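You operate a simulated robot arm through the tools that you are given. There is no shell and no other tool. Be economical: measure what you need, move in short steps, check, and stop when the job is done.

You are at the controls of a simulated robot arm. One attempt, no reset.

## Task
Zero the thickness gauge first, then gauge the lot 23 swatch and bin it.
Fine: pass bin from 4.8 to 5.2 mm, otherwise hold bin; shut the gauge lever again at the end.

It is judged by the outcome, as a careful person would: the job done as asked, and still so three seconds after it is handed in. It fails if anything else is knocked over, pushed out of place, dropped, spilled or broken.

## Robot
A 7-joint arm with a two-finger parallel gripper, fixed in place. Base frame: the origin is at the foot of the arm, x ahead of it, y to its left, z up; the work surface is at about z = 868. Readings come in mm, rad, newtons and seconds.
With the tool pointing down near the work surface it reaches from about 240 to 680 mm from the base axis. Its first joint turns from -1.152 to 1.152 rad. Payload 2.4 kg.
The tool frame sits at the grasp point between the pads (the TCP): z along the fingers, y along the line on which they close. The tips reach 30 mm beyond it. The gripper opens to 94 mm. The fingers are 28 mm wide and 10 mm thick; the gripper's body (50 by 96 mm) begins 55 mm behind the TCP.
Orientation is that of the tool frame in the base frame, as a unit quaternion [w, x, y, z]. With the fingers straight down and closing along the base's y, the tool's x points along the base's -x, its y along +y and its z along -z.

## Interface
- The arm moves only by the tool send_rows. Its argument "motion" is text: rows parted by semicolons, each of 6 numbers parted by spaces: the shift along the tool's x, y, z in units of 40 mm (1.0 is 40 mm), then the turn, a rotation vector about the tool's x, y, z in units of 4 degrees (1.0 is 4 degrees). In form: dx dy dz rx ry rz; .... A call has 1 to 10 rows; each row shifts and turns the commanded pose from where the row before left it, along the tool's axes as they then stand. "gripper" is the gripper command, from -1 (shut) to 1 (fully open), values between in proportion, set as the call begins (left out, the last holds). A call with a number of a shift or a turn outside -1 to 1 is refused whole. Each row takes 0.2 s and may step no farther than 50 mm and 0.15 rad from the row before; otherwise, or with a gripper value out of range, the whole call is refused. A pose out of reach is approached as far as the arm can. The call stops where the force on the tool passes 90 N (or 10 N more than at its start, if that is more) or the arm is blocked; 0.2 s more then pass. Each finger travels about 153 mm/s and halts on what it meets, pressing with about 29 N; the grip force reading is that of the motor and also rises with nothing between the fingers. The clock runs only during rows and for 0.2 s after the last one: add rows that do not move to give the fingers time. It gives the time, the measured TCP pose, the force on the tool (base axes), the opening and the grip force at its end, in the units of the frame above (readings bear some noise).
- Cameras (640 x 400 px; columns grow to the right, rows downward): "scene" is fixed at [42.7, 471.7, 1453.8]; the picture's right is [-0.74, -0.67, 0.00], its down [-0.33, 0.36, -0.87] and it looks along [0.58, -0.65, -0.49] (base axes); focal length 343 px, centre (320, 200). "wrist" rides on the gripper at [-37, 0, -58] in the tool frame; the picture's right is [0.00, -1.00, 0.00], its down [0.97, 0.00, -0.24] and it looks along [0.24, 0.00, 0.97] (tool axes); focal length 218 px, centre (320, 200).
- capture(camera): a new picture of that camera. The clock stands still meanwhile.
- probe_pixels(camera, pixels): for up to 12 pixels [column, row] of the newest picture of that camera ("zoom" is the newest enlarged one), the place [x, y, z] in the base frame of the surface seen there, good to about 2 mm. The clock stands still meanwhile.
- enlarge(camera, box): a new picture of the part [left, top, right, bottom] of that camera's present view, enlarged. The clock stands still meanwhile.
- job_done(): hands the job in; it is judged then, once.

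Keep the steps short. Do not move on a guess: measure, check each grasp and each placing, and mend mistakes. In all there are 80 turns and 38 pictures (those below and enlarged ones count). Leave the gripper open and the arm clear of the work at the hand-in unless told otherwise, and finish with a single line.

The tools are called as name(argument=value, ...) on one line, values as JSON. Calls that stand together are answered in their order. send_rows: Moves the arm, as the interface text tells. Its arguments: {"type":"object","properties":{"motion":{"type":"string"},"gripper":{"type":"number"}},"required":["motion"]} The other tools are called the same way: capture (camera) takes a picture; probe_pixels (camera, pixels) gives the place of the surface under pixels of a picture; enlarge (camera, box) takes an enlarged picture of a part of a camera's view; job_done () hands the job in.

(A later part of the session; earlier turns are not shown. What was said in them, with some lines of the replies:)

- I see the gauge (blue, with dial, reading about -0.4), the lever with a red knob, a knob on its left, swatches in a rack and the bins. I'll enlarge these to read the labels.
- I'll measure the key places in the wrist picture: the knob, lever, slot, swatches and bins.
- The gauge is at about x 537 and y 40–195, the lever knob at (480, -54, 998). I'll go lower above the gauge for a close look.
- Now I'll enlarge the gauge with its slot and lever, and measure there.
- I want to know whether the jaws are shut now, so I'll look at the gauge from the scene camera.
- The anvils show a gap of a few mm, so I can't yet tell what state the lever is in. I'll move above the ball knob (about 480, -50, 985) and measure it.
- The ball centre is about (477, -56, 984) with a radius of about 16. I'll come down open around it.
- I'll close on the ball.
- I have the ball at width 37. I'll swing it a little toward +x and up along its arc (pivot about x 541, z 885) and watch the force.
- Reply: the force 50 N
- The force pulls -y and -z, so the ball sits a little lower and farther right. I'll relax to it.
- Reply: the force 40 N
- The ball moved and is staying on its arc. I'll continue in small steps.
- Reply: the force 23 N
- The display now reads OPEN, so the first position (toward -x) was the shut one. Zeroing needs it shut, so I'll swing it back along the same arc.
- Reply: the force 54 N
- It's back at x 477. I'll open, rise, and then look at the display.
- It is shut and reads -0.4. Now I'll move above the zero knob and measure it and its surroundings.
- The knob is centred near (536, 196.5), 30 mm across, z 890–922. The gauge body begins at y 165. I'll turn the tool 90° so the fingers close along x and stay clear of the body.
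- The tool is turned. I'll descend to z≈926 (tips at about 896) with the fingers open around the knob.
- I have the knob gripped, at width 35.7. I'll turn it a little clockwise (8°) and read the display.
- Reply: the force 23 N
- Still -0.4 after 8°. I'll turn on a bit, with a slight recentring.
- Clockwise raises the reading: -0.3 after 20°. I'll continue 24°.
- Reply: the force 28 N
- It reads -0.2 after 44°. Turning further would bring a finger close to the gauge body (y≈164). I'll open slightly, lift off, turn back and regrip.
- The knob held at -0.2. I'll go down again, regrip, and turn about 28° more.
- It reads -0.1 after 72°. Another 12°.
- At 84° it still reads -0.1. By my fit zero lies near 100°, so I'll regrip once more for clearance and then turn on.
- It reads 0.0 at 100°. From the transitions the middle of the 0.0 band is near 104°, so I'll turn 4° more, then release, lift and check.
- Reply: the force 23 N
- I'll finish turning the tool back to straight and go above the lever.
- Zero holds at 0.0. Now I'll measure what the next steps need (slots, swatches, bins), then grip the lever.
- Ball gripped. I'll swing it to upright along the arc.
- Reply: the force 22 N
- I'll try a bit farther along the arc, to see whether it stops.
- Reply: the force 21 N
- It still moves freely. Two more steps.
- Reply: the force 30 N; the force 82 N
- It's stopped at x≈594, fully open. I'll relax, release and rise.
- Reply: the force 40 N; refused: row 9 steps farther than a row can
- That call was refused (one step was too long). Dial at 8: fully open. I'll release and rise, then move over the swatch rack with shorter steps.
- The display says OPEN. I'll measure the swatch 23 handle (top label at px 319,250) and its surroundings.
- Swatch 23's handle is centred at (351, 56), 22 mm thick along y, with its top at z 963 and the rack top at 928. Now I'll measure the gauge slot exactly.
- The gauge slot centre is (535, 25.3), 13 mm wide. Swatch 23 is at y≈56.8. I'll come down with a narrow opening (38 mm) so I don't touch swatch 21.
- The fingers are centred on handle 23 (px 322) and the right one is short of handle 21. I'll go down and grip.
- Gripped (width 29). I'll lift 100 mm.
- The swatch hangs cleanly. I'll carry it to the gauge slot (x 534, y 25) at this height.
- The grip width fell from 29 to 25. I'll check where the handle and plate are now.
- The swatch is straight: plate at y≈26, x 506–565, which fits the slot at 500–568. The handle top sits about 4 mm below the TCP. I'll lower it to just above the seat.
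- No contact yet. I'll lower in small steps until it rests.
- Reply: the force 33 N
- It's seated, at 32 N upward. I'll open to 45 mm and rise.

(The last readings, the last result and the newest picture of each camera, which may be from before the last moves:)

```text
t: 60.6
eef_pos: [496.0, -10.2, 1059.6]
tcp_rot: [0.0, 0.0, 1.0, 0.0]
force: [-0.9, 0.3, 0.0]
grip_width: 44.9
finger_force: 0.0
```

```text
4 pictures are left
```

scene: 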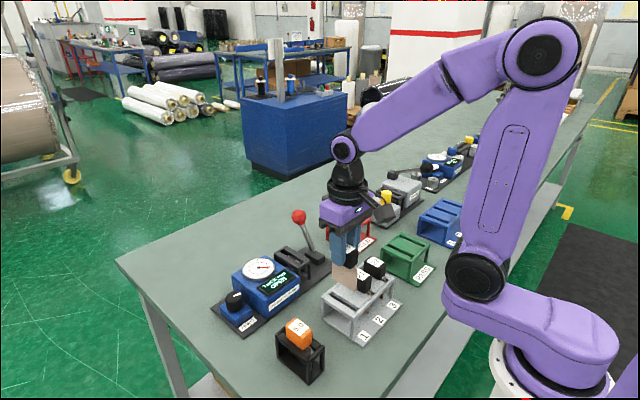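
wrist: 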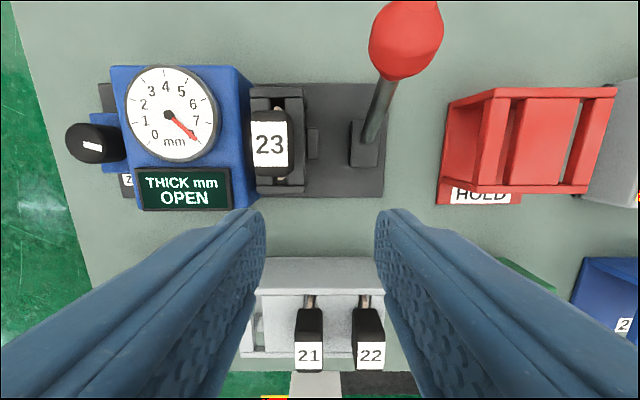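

Swatch 23 stands in the gauge. I'll measure its position, and the HOLD bin while it's in view.

probe_pixels(camera="wrist", pixels=[[270, 125], [270, 162], [254, 145], [287, 145], [487, 140], [498, 140], [505, 140], [520, 140], [540, 140], [562, 140], [580, 140], [405, 40]])

```text
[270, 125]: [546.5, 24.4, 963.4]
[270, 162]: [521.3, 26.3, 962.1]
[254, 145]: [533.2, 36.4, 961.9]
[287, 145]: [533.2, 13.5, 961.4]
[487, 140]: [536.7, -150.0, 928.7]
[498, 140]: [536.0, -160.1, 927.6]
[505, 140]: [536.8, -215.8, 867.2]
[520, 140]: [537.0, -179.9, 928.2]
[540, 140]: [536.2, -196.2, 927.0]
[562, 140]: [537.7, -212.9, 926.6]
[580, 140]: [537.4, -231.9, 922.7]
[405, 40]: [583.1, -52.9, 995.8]
```

Seated properly (handle top z 962). Now the lever: I'll go over the ball at (592, -57), then descend and grip.

send_rows(motion="-0.8 -0.4 0 0 0 0; -0.8 -0.4 0 0 0 0; -0.8 -0.38 0 0 0 0; 0 0 0.9 0 0 0; 0 0 0.97 0 0 0; 0 0 0 0 0 0", gripper=1)

send_rows(motion="0 0 0 0 0 0; 0 0 0 0 0 0; 0 0 0 0 0 0", gripper=-1)

```text
t: 62.0
eef_pos: [593.1, -61.2, 983.5]
tcp_rot: [0.001, 0.0, 1.0, 0.0]
force: [1.3, 0.2, -0.1]
grip_width: 93.9
finger_force: 0.2
```

```text
t: 62.8
eef_pos: [591.9, -57.4, 983.3]
tcp_rot: [-0.001, -0.002, 1.0, 0.0]
force: [-1.6, 15.0, -3.2]
grip_width: 37.3
finger_force: 45.2
```

Gripped. I'll swing it back to shut along the arc, half at a time.

send_rows(motion="0.3 0.03 -0.165 0 0 0; 0.3 0.02 -0.12 0 0 0; 0.325 0 -0.08 0 0 0; 0.325 0 -0.04 0 0 0; 0.35 0 0 0 0 0")

send_rows(motion="0.325 0 0.04 0 0 0; 0.325 0 0.08 0 0 0; 0.3 0 0.12 0 0 0; 0.3 0 0.16 0 0 0; 0 0 0 0 0 0")

```text
t: 64.0
eef_pos: [528.7, -56.7, 1001.5]
tcp_rot: [0.0, 0.0, 1.0, 0.0]
force: [13.5, 10.2, -30.2]
grip_width: 37.2
finger_force: 45.1
```

```text
t: 65.2
eef_pos: [481.3, -57.3, 988.2]
tcp_rot: [0.008, 0.0, 1.0, -0.001]
force: [16.7, 4.4, 43.6]
grip_width: 37.1
finger_force: 44.5
```

At x 481, a little short of 477. I'll push slightly farther.

send_rows(motion="0.12 0 0 0 0 0; 0.08 0 0.03 0 0 0; 0 0 0 0 0 0")

```text
t: 66.0
eef_pos: [479.8, -56.6, 987.4]
tcp_rot: [0.018, 0.0, 1.0, -0.003]
force: [46.0, 2.5, 25.6]
grip_width: 37.0
finger_force: 44.9
```

There's firm resistance, so it's at the stop or clamped on the swatch. I'll relax, release, rise and read.

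send_rows(motion="-0.1 0 -0.03 0 0 0; 0 0 0 0 0 0")

send_rows(motion="0 0 0 0 0 0; 0 0 0 0 0 0; 0 0 -0.8 0 0 0; 0 0 -0.8 0 0 0; 0.3 0 -0.5 0 0 0; 0.3 -0.3 0 0 0 0", gripper=1)

capture(camera="wrist")

```text
t: 66.6
eef_pos: [480.7, -57.1, 988.9]
tcp_rot: [0.012, 0.001, 1.0, -0.002]
force: [28.3, 0.1, 28.1]
grip_width: 37.2
finger_force: 44.5
```

```text
t: 68.0
eef_pos: [450.8, -68.7, 1070.5]
tcp_rot: [0.001, 0.0, 1.0, -0.001]
force: [1.0, 0.8, 1.2]
grip_width: 94.1
finger_force: 0.1
```

```text
3 pictures are left
```

wrist: 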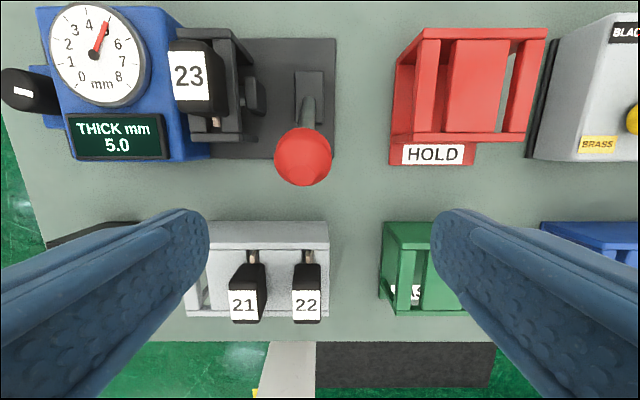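

The gauge reads 5.0, the needle near 5 as well: that's a pass. I'll measure the PASS bin's visible slot (px 398–440, row ~280), along with the HOLD bin, which has the same shape.

probe_pixels(camera="wrist", pixels=[[398, 280], [406, 280], [412, 280], [418, 280], [424, 280], [430, 280], [436, 275], [410, 310], [410, 230], [426, 300], [436, 90], [452, 90]])

probe_pixels(camera="wrist", pixels=[[414, 265], [421, 265], [428, 265], [434, 260], [416, 90], [441, 90], [446, 90], [500, 90], [508, 90], [520, 90], [413, 290], [300, 150]])

```text
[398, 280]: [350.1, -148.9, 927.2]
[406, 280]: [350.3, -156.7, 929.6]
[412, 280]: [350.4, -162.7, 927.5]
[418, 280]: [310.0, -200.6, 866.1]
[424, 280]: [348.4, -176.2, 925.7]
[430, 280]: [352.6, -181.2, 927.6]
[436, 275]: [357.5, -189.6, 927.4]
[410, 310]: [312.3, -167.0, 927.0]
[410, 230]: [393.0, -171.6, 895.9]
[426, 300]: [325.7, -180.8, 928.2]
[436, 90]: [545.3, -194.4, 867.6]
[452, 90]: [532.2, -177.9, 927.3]
```

```text
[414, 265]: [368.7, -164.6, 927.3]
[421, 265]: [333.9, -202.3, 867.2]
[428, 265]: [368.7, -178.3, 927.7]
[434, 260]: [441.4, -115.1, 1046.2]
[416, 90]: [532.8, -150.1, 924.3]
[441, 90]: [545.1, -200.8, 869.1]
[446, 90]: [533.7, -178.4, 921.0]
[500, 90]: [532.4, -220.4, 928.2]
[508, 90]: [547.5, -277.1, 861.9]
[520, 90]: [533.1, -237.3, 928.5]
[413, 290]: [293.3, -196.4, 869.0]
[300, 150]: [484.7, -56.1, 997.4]
```

PASS's left slot is at (352, -170), 13 mm wide. Now I'll open the lever again: down onto the ball and grip.

send_rows(motion="-0.36 0.15 0 0 0 0; -0.36 0.15 0 0 0 0; 0 0 0.7 0 0 0; 0 0 0.7 0 0 0; 0 0 0.75 0 0 0; 0 0 0 0 0 0")

send_rows(motion="0 0 0 0 0 0; 0 0 0 0 0 0; 0 0 0 0 0 0", gripper=-1)

```text
t: 69.4
eef_pos: [479.4, -56.6, 983.2]
tcp_rot: [0.0, 0.0, 1.0, 0.0]
force: [-0.2, -0.3, -0.5]
grip_width: 93.8
finger_force: 0.0
```

```text
t: 70.2
eef_pos: [477.8, -57.5, 983.3]
tcp_rot: [-0.001, 0.001, 1.0, 0.0]
force: [1.7, -7.6, -4.8]
grip_width: 37.3
finger_force: 44.8
```

send_rows(motion="-0.28 0 -0.15 0 0 0; -0.3 0 -0.11 0 0 0; -0.325 0 -0.08 0 0 0; -0.325 0 -0.04 0 0 0; -0.35 0 0 0 0 0; -0.325 0 0.03 0 0 0; -0.325 0 0.07 0 0 0; -0.3 0 0.12 0 0 0; -0.33 0 0.14 0 0 0; 0 0 0 0 0 0")

```text
t: 72.4
eef_pos: [588.8, -57.3, 981.9]
tcp_rot: [-0.006, -0.001, 1.0, 0.001]
force: [-26.2, -5.3, -5.2]
grip_width: 37.3
finger_force: 45.2
```

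send_rows(motion="-0.12 0 0.06 0 0 0; 0 0 0 0 0 0; 0.06 0 -0.03 0 0 0")

send_rows(motion="0 0 0 0 0 0; 0 0 0 0 0 0; 0 0 -1 0 0 0; 0 0 -1 0 0 0; 0.5 0.7 0 0 0 0; 0.5 0.7 0 0 0 0; 0.4 0.66 0 0 0 0", gripper=1)

```text
t: 73.2
eef_pos: [589.5, -57.6, 982.5]
tcp_rot: [-0.009, 0.001, 1.0, 0.001]
force: [-36.4, -6.6, 12.5]
grip_width: 37.2
finger_force: 44.1
```

```text
t: 74.8
eef_pos: [536.6, 24.5, 1063.7]
tcp_rot: [0.0, 0.0, 1.0, 0.0]
force: [0.4, -0.1, -0.2]
grip_width: 94.2
finger_force: 0.1
```

The lever is open. I'll narrow to 45 mm, descend over the swatch handle at (534.5, 25) and grip.

send_rows(motion="0.04 0.01 0 0 0 0; 0 0 0 0 0 0; 0 0 1 0 0 0; 0 0 1 0 0 0; 0 0 0.54 0 0 0; 0 0 0 0 0 0", gripper=-0.04)

send_rows(motion="0 0 0 0 0 0; 0 0 0 0 0 0; 0 0 0 0 0 0", gripper=-1)

```text
t: 76.2
eef_pos: [538.0, 27.3, 960.7]
tcp_rot: [0.0, 0.0, 1.0, 0.0]
force: [0.2, 0.1, 0.0]
grip_width: 45.2
finger_force: 0.0
```

```text
t: 77.0
eef_pos: [538.6, 25.9, 961.9]
tcp_rot: [0.0, 0.0, 1.0, 0.0]
force: [-1.0, 0.2, 0.0]
grip_width: 29.6
finger_force: 29.5
```

Gripped (width 29.6), with the TCP about 4 mm ahead of the handle centre. I'll lift out.

send_rows(motion="0 0 -0.4 0 0 0; 0 0 -0.9 0 0 0; 0 0 -0.9 0 0 0; 0 0 -0.4 0 0 0; 0 0 0 0 0 0")

send_rows(motion="0.758 -0.813 0 0 0 0; 0.758 -0.813 0 0 0 0; 0.758 -0.813 0 0 0 0; 0.758 -0.813 0 0 0 0; 0.758 -0.813 0 0 0 0; 0.758 -0.813 0 0 0 0; 0 0 0 0 0 0")

capture(camera="wrist")

```text
t: 78.2
eef_pos: [536.9, 27.0, 1065.5]
tcp_rot: [0.0, 0.0, 1.0, 0.0]
force: [0.2, -0.4, 0.4]
grip_width: 29.5
finger_force: 28.8
```

```text
t: 79.8
eef_pos: [353.1, -171.6, 1064.2]
tcp_rot: [0.0, 0.0, 1.0, 0.0]
force: [0.3, -0.8, -0.5]
grip_width: 29.5
finger_force: 29.0
```

```text
2 pictures are left
```

wrist: 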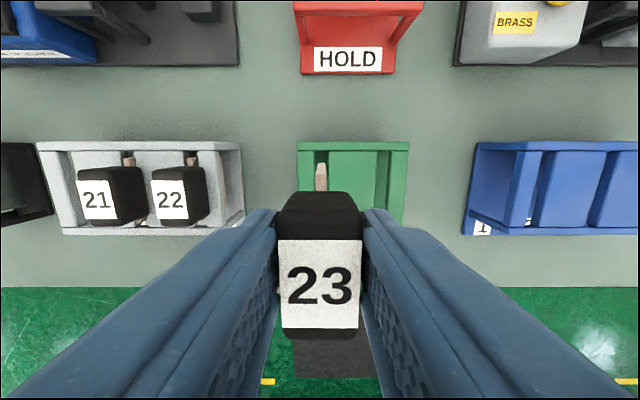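

Held and above PASS. I'll measure the handle, plate and slot in this picture before lowering.

probe_pixels(camera="wrist", pixels=[[320, 245], [320, 325], [284, 285], [357, 285], [317, 172], [325, 172], [320, 185], [310, 172], [334, 172], [350, 172], [350, 146], [320, 146]])

probe_pixels(camera="wrist", pixels=[[313, 158], [317, 158], [321, 158], [325, 158], [328, 158], [332, 158], [311, 180], [315, 180], [327, 180], [330, 180], [302, 165], [400, 172]])

```text
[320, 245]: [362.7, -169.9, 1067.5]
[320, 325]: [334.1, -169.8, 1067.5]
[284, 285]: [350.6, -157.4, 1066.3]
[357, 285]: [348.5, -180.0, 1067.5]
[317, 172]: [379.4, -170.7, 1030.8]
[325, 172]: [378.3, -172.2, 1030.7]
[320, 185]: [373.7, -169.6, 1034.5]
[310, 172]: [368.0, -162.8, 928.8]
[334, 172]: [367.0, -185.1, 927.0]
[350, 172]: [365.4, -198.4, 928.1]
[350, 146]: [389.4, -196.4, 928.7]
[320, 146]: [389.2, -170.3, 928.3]
```

```text
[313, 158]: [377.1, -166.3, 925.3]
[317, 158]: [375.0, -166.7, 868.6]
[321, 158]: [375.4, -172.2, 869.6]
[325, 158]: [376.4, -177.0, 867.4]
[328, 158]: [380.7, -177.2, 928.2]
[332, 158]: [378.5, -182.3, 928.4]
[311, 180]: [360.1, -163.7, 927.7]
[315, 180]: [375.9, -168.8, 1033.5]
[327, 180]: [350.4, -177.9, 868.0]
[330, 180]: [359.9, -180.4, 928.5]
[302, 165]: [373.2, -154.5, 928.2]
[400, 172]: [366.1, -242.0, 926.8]
```

The plate (y ≈ -170.7, x 320–379) lines up with the slot (y -166…-177, x 316–385). I'll lower it.

send_rows(motion="0 0 0.9 0 0 0; 0 0 0.9 0 0 0; 0 0 0.4 0 0 0; 0 0 0.2 0 0 0; 0 0 0.06 0 0 0; 0 0 0 0 0 0")

send_rows(motion="0 0 0.05 0 0 0; 0 0 0.05 0 0 0; 0 0 0.03 0 0 0; 0 0 0 0 0 0")

```text
t: 81.2
eef_pos: [354.4, -169.6, 966.3]
tcp_rot: [0.0, 0.0, 1.0, 0.0]
force: [-0.3, 0.8, -0.6]
grip_width: 29.8
finger_force: 28.7
```

```text
t: 82.2
eef_pos: [354.8, -168.4, 960.6]
tcp_rot: [0.001, 0.0, 1.0, 0.0]
force: [0.7, -0.5, -0.3]
grip_width: 29.6
finger_force: 28.9
```

send_rows(motion="0 0 0.04 0 0 0; 0 0 0.03 0 0 0; 0 0 0 0 0 0")

```text
t: 83.0
eef_pos: [356.0, -169.1, 959.4]
tcp_rot: [0.001, 0.001, 1.0, -0.001]
force: [-7.4, -1.7, 45.9]
grip_width: 29.5
finger_force: 28.5
```

Seated. I'll ease off, open to 45 mm and rise, then go over to the lever.

send_rows(motion="0 0 -0.05 0 0 0; 0 0 0 0 0 0; 0 0 -0.5 0 0 0; 0 0 -1 0 0 0; 0 0 -1 0 0 0; -0.6 0.3 0 0 0 0; -0.9 0.4 0 0 0 0", gripper=-0.04)

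send_rows(motion="-1 0.5 0 0 0 0; -1 0.5 0 0 0 0; -1 0.5 0 0 0 0; -1 0.5 0 0 0 0; -0.4 0.1 0 0 0 0; 0 0 0 0 0 0", gripper=1)

```text
t: 84.6
eef_pos: [416.6, -140.9, 1060.3]
tcp_rot: [0.0, 0.001, 1.0, -0.001]
force: [0.7, -0.1, -0.1]
grip_width: 45.1
finger_force: 0.1
```

```text
t: 86.0
eef_pos: [592.5, -56.2, 1058.7]
tcp_rot: [0.0, 0.0, 1.0, 0.0]
force: [0.5, 0.0, -0.4]
grip_width: 94.0
finger_force: 0.0
```

I'm above the ball. I'll descend and grip.

send_rows(motion="0.05 -0.02 0.9 0 0 0; 0 0 0.97 0 0 0; 0 0 0 0 0 0")

send_rows(motion="0 0 0 0 0 0; 0 0 0 0 0 0; 0 0 0 0 0 0", gripper=-1)

send_rows(motion="0.3 0 -0.15 0 0 0; 0.3 0 -0.11 0 0 0; 0.325 0 -0.08 0 0 0; 0.325 0 -0.03 0 0 0; 0.35 0 0 0 0 0;0.325 0 0.03 0 0 0; 0.325 0 0.07 0 0 0; 0.3 0 0.1 0 0 0; 0.3 0 0.14 0 0 0; 0 0 0 0 0 0")

```text
t: 86.8
eef_pos: [588.4, -55.7, 986.1]
tcp_rot: [-0.001, 0.001, 1.0, 0.0]
force: [0.6, -0.1, -0.7]
grip_width: 94.0
finger_force: 0.0
```

```text
t: 87.6
eef_pos: [588.5, -57.6, 985.5]
tcp_rot: [0.0, 0.0, 1.0, -0.001]
force: [0.0, -2.2, -2.6]
grip_width: 37.2
finger_force: 45.2
```

```text
t: 89.8
eef_pos: [477.9, -56.1, 987.0]
tcp_rot: [0.005, 0.0, 1.0, 0.0]
force: [26.4, 8.3, -7.7]
grip_width: 37.1
finger_force: 44.8
```

I'll push gently to the end stop, relax, release, rise and check.

send_rows(motion="0.08 0 0.06 0 0 0; 0.05 0 0.03 0 0 0; 0 0 0 0 0 0; -0.05 0 -0.03 0 0 0")

send_rows(motion="0 0 0 0 0 0; 0 0 0 0 0 0; 0 0 -1 0 0 0; 0 0 -1 0 0 0; 0 -0.3 -1 0 0 0; 0 -0.3 -0.5 0 0 0; 0 0 0 0 0 0", gripper=1)

capture(camera="wrist")

```text
t: 90.8
eef_pos: [477.2, -57.2, 988.0]
tcp_rot: [0.009, -0.001, 1.0, -0.001]
force: [18.8, 19.9, 36.0]
grip_width: 37.0
finger_force: 45.2
```

```text
t: 92.4
eef_pos: [471.9, -81.1, 1123.3]
tcp_rot: [0.0, 0.0, 1.0, 0.0]
force: [0.6, 0.4, 0.6]
grip_width: 93.7
finger_force: 0.1
```

```text
1 pictures are left
```

wrist: 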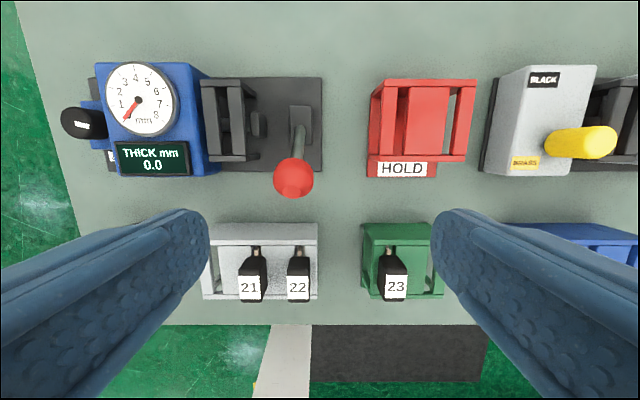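

The gauge is shut and reads 0.0, and swatch 23 is in PASS. I'll check the seat height and the lever by probe.

probe_pixels(camera="wrist", pixels=[[396, 285], [296, 285], [292, 178], [385, 285], [407, 285]])

```text
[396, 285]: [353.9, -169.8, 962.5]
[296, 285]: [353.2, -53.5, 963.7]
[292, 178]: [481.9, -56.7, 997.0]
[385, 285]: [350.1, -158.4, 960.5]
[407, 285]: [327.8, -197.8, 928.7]
```

Swatch 23 is seated at the same height as its neighbours (z 962.5), the lever is shut, and the arm is clear with the gripper open. I'll hand it in.

job_done()

```text
The job is handed in.
```

Gauge zeroed to 0.0, lot 23 swatch measured 5.0 mm and put in the PASS bin, gauge lever shut again.
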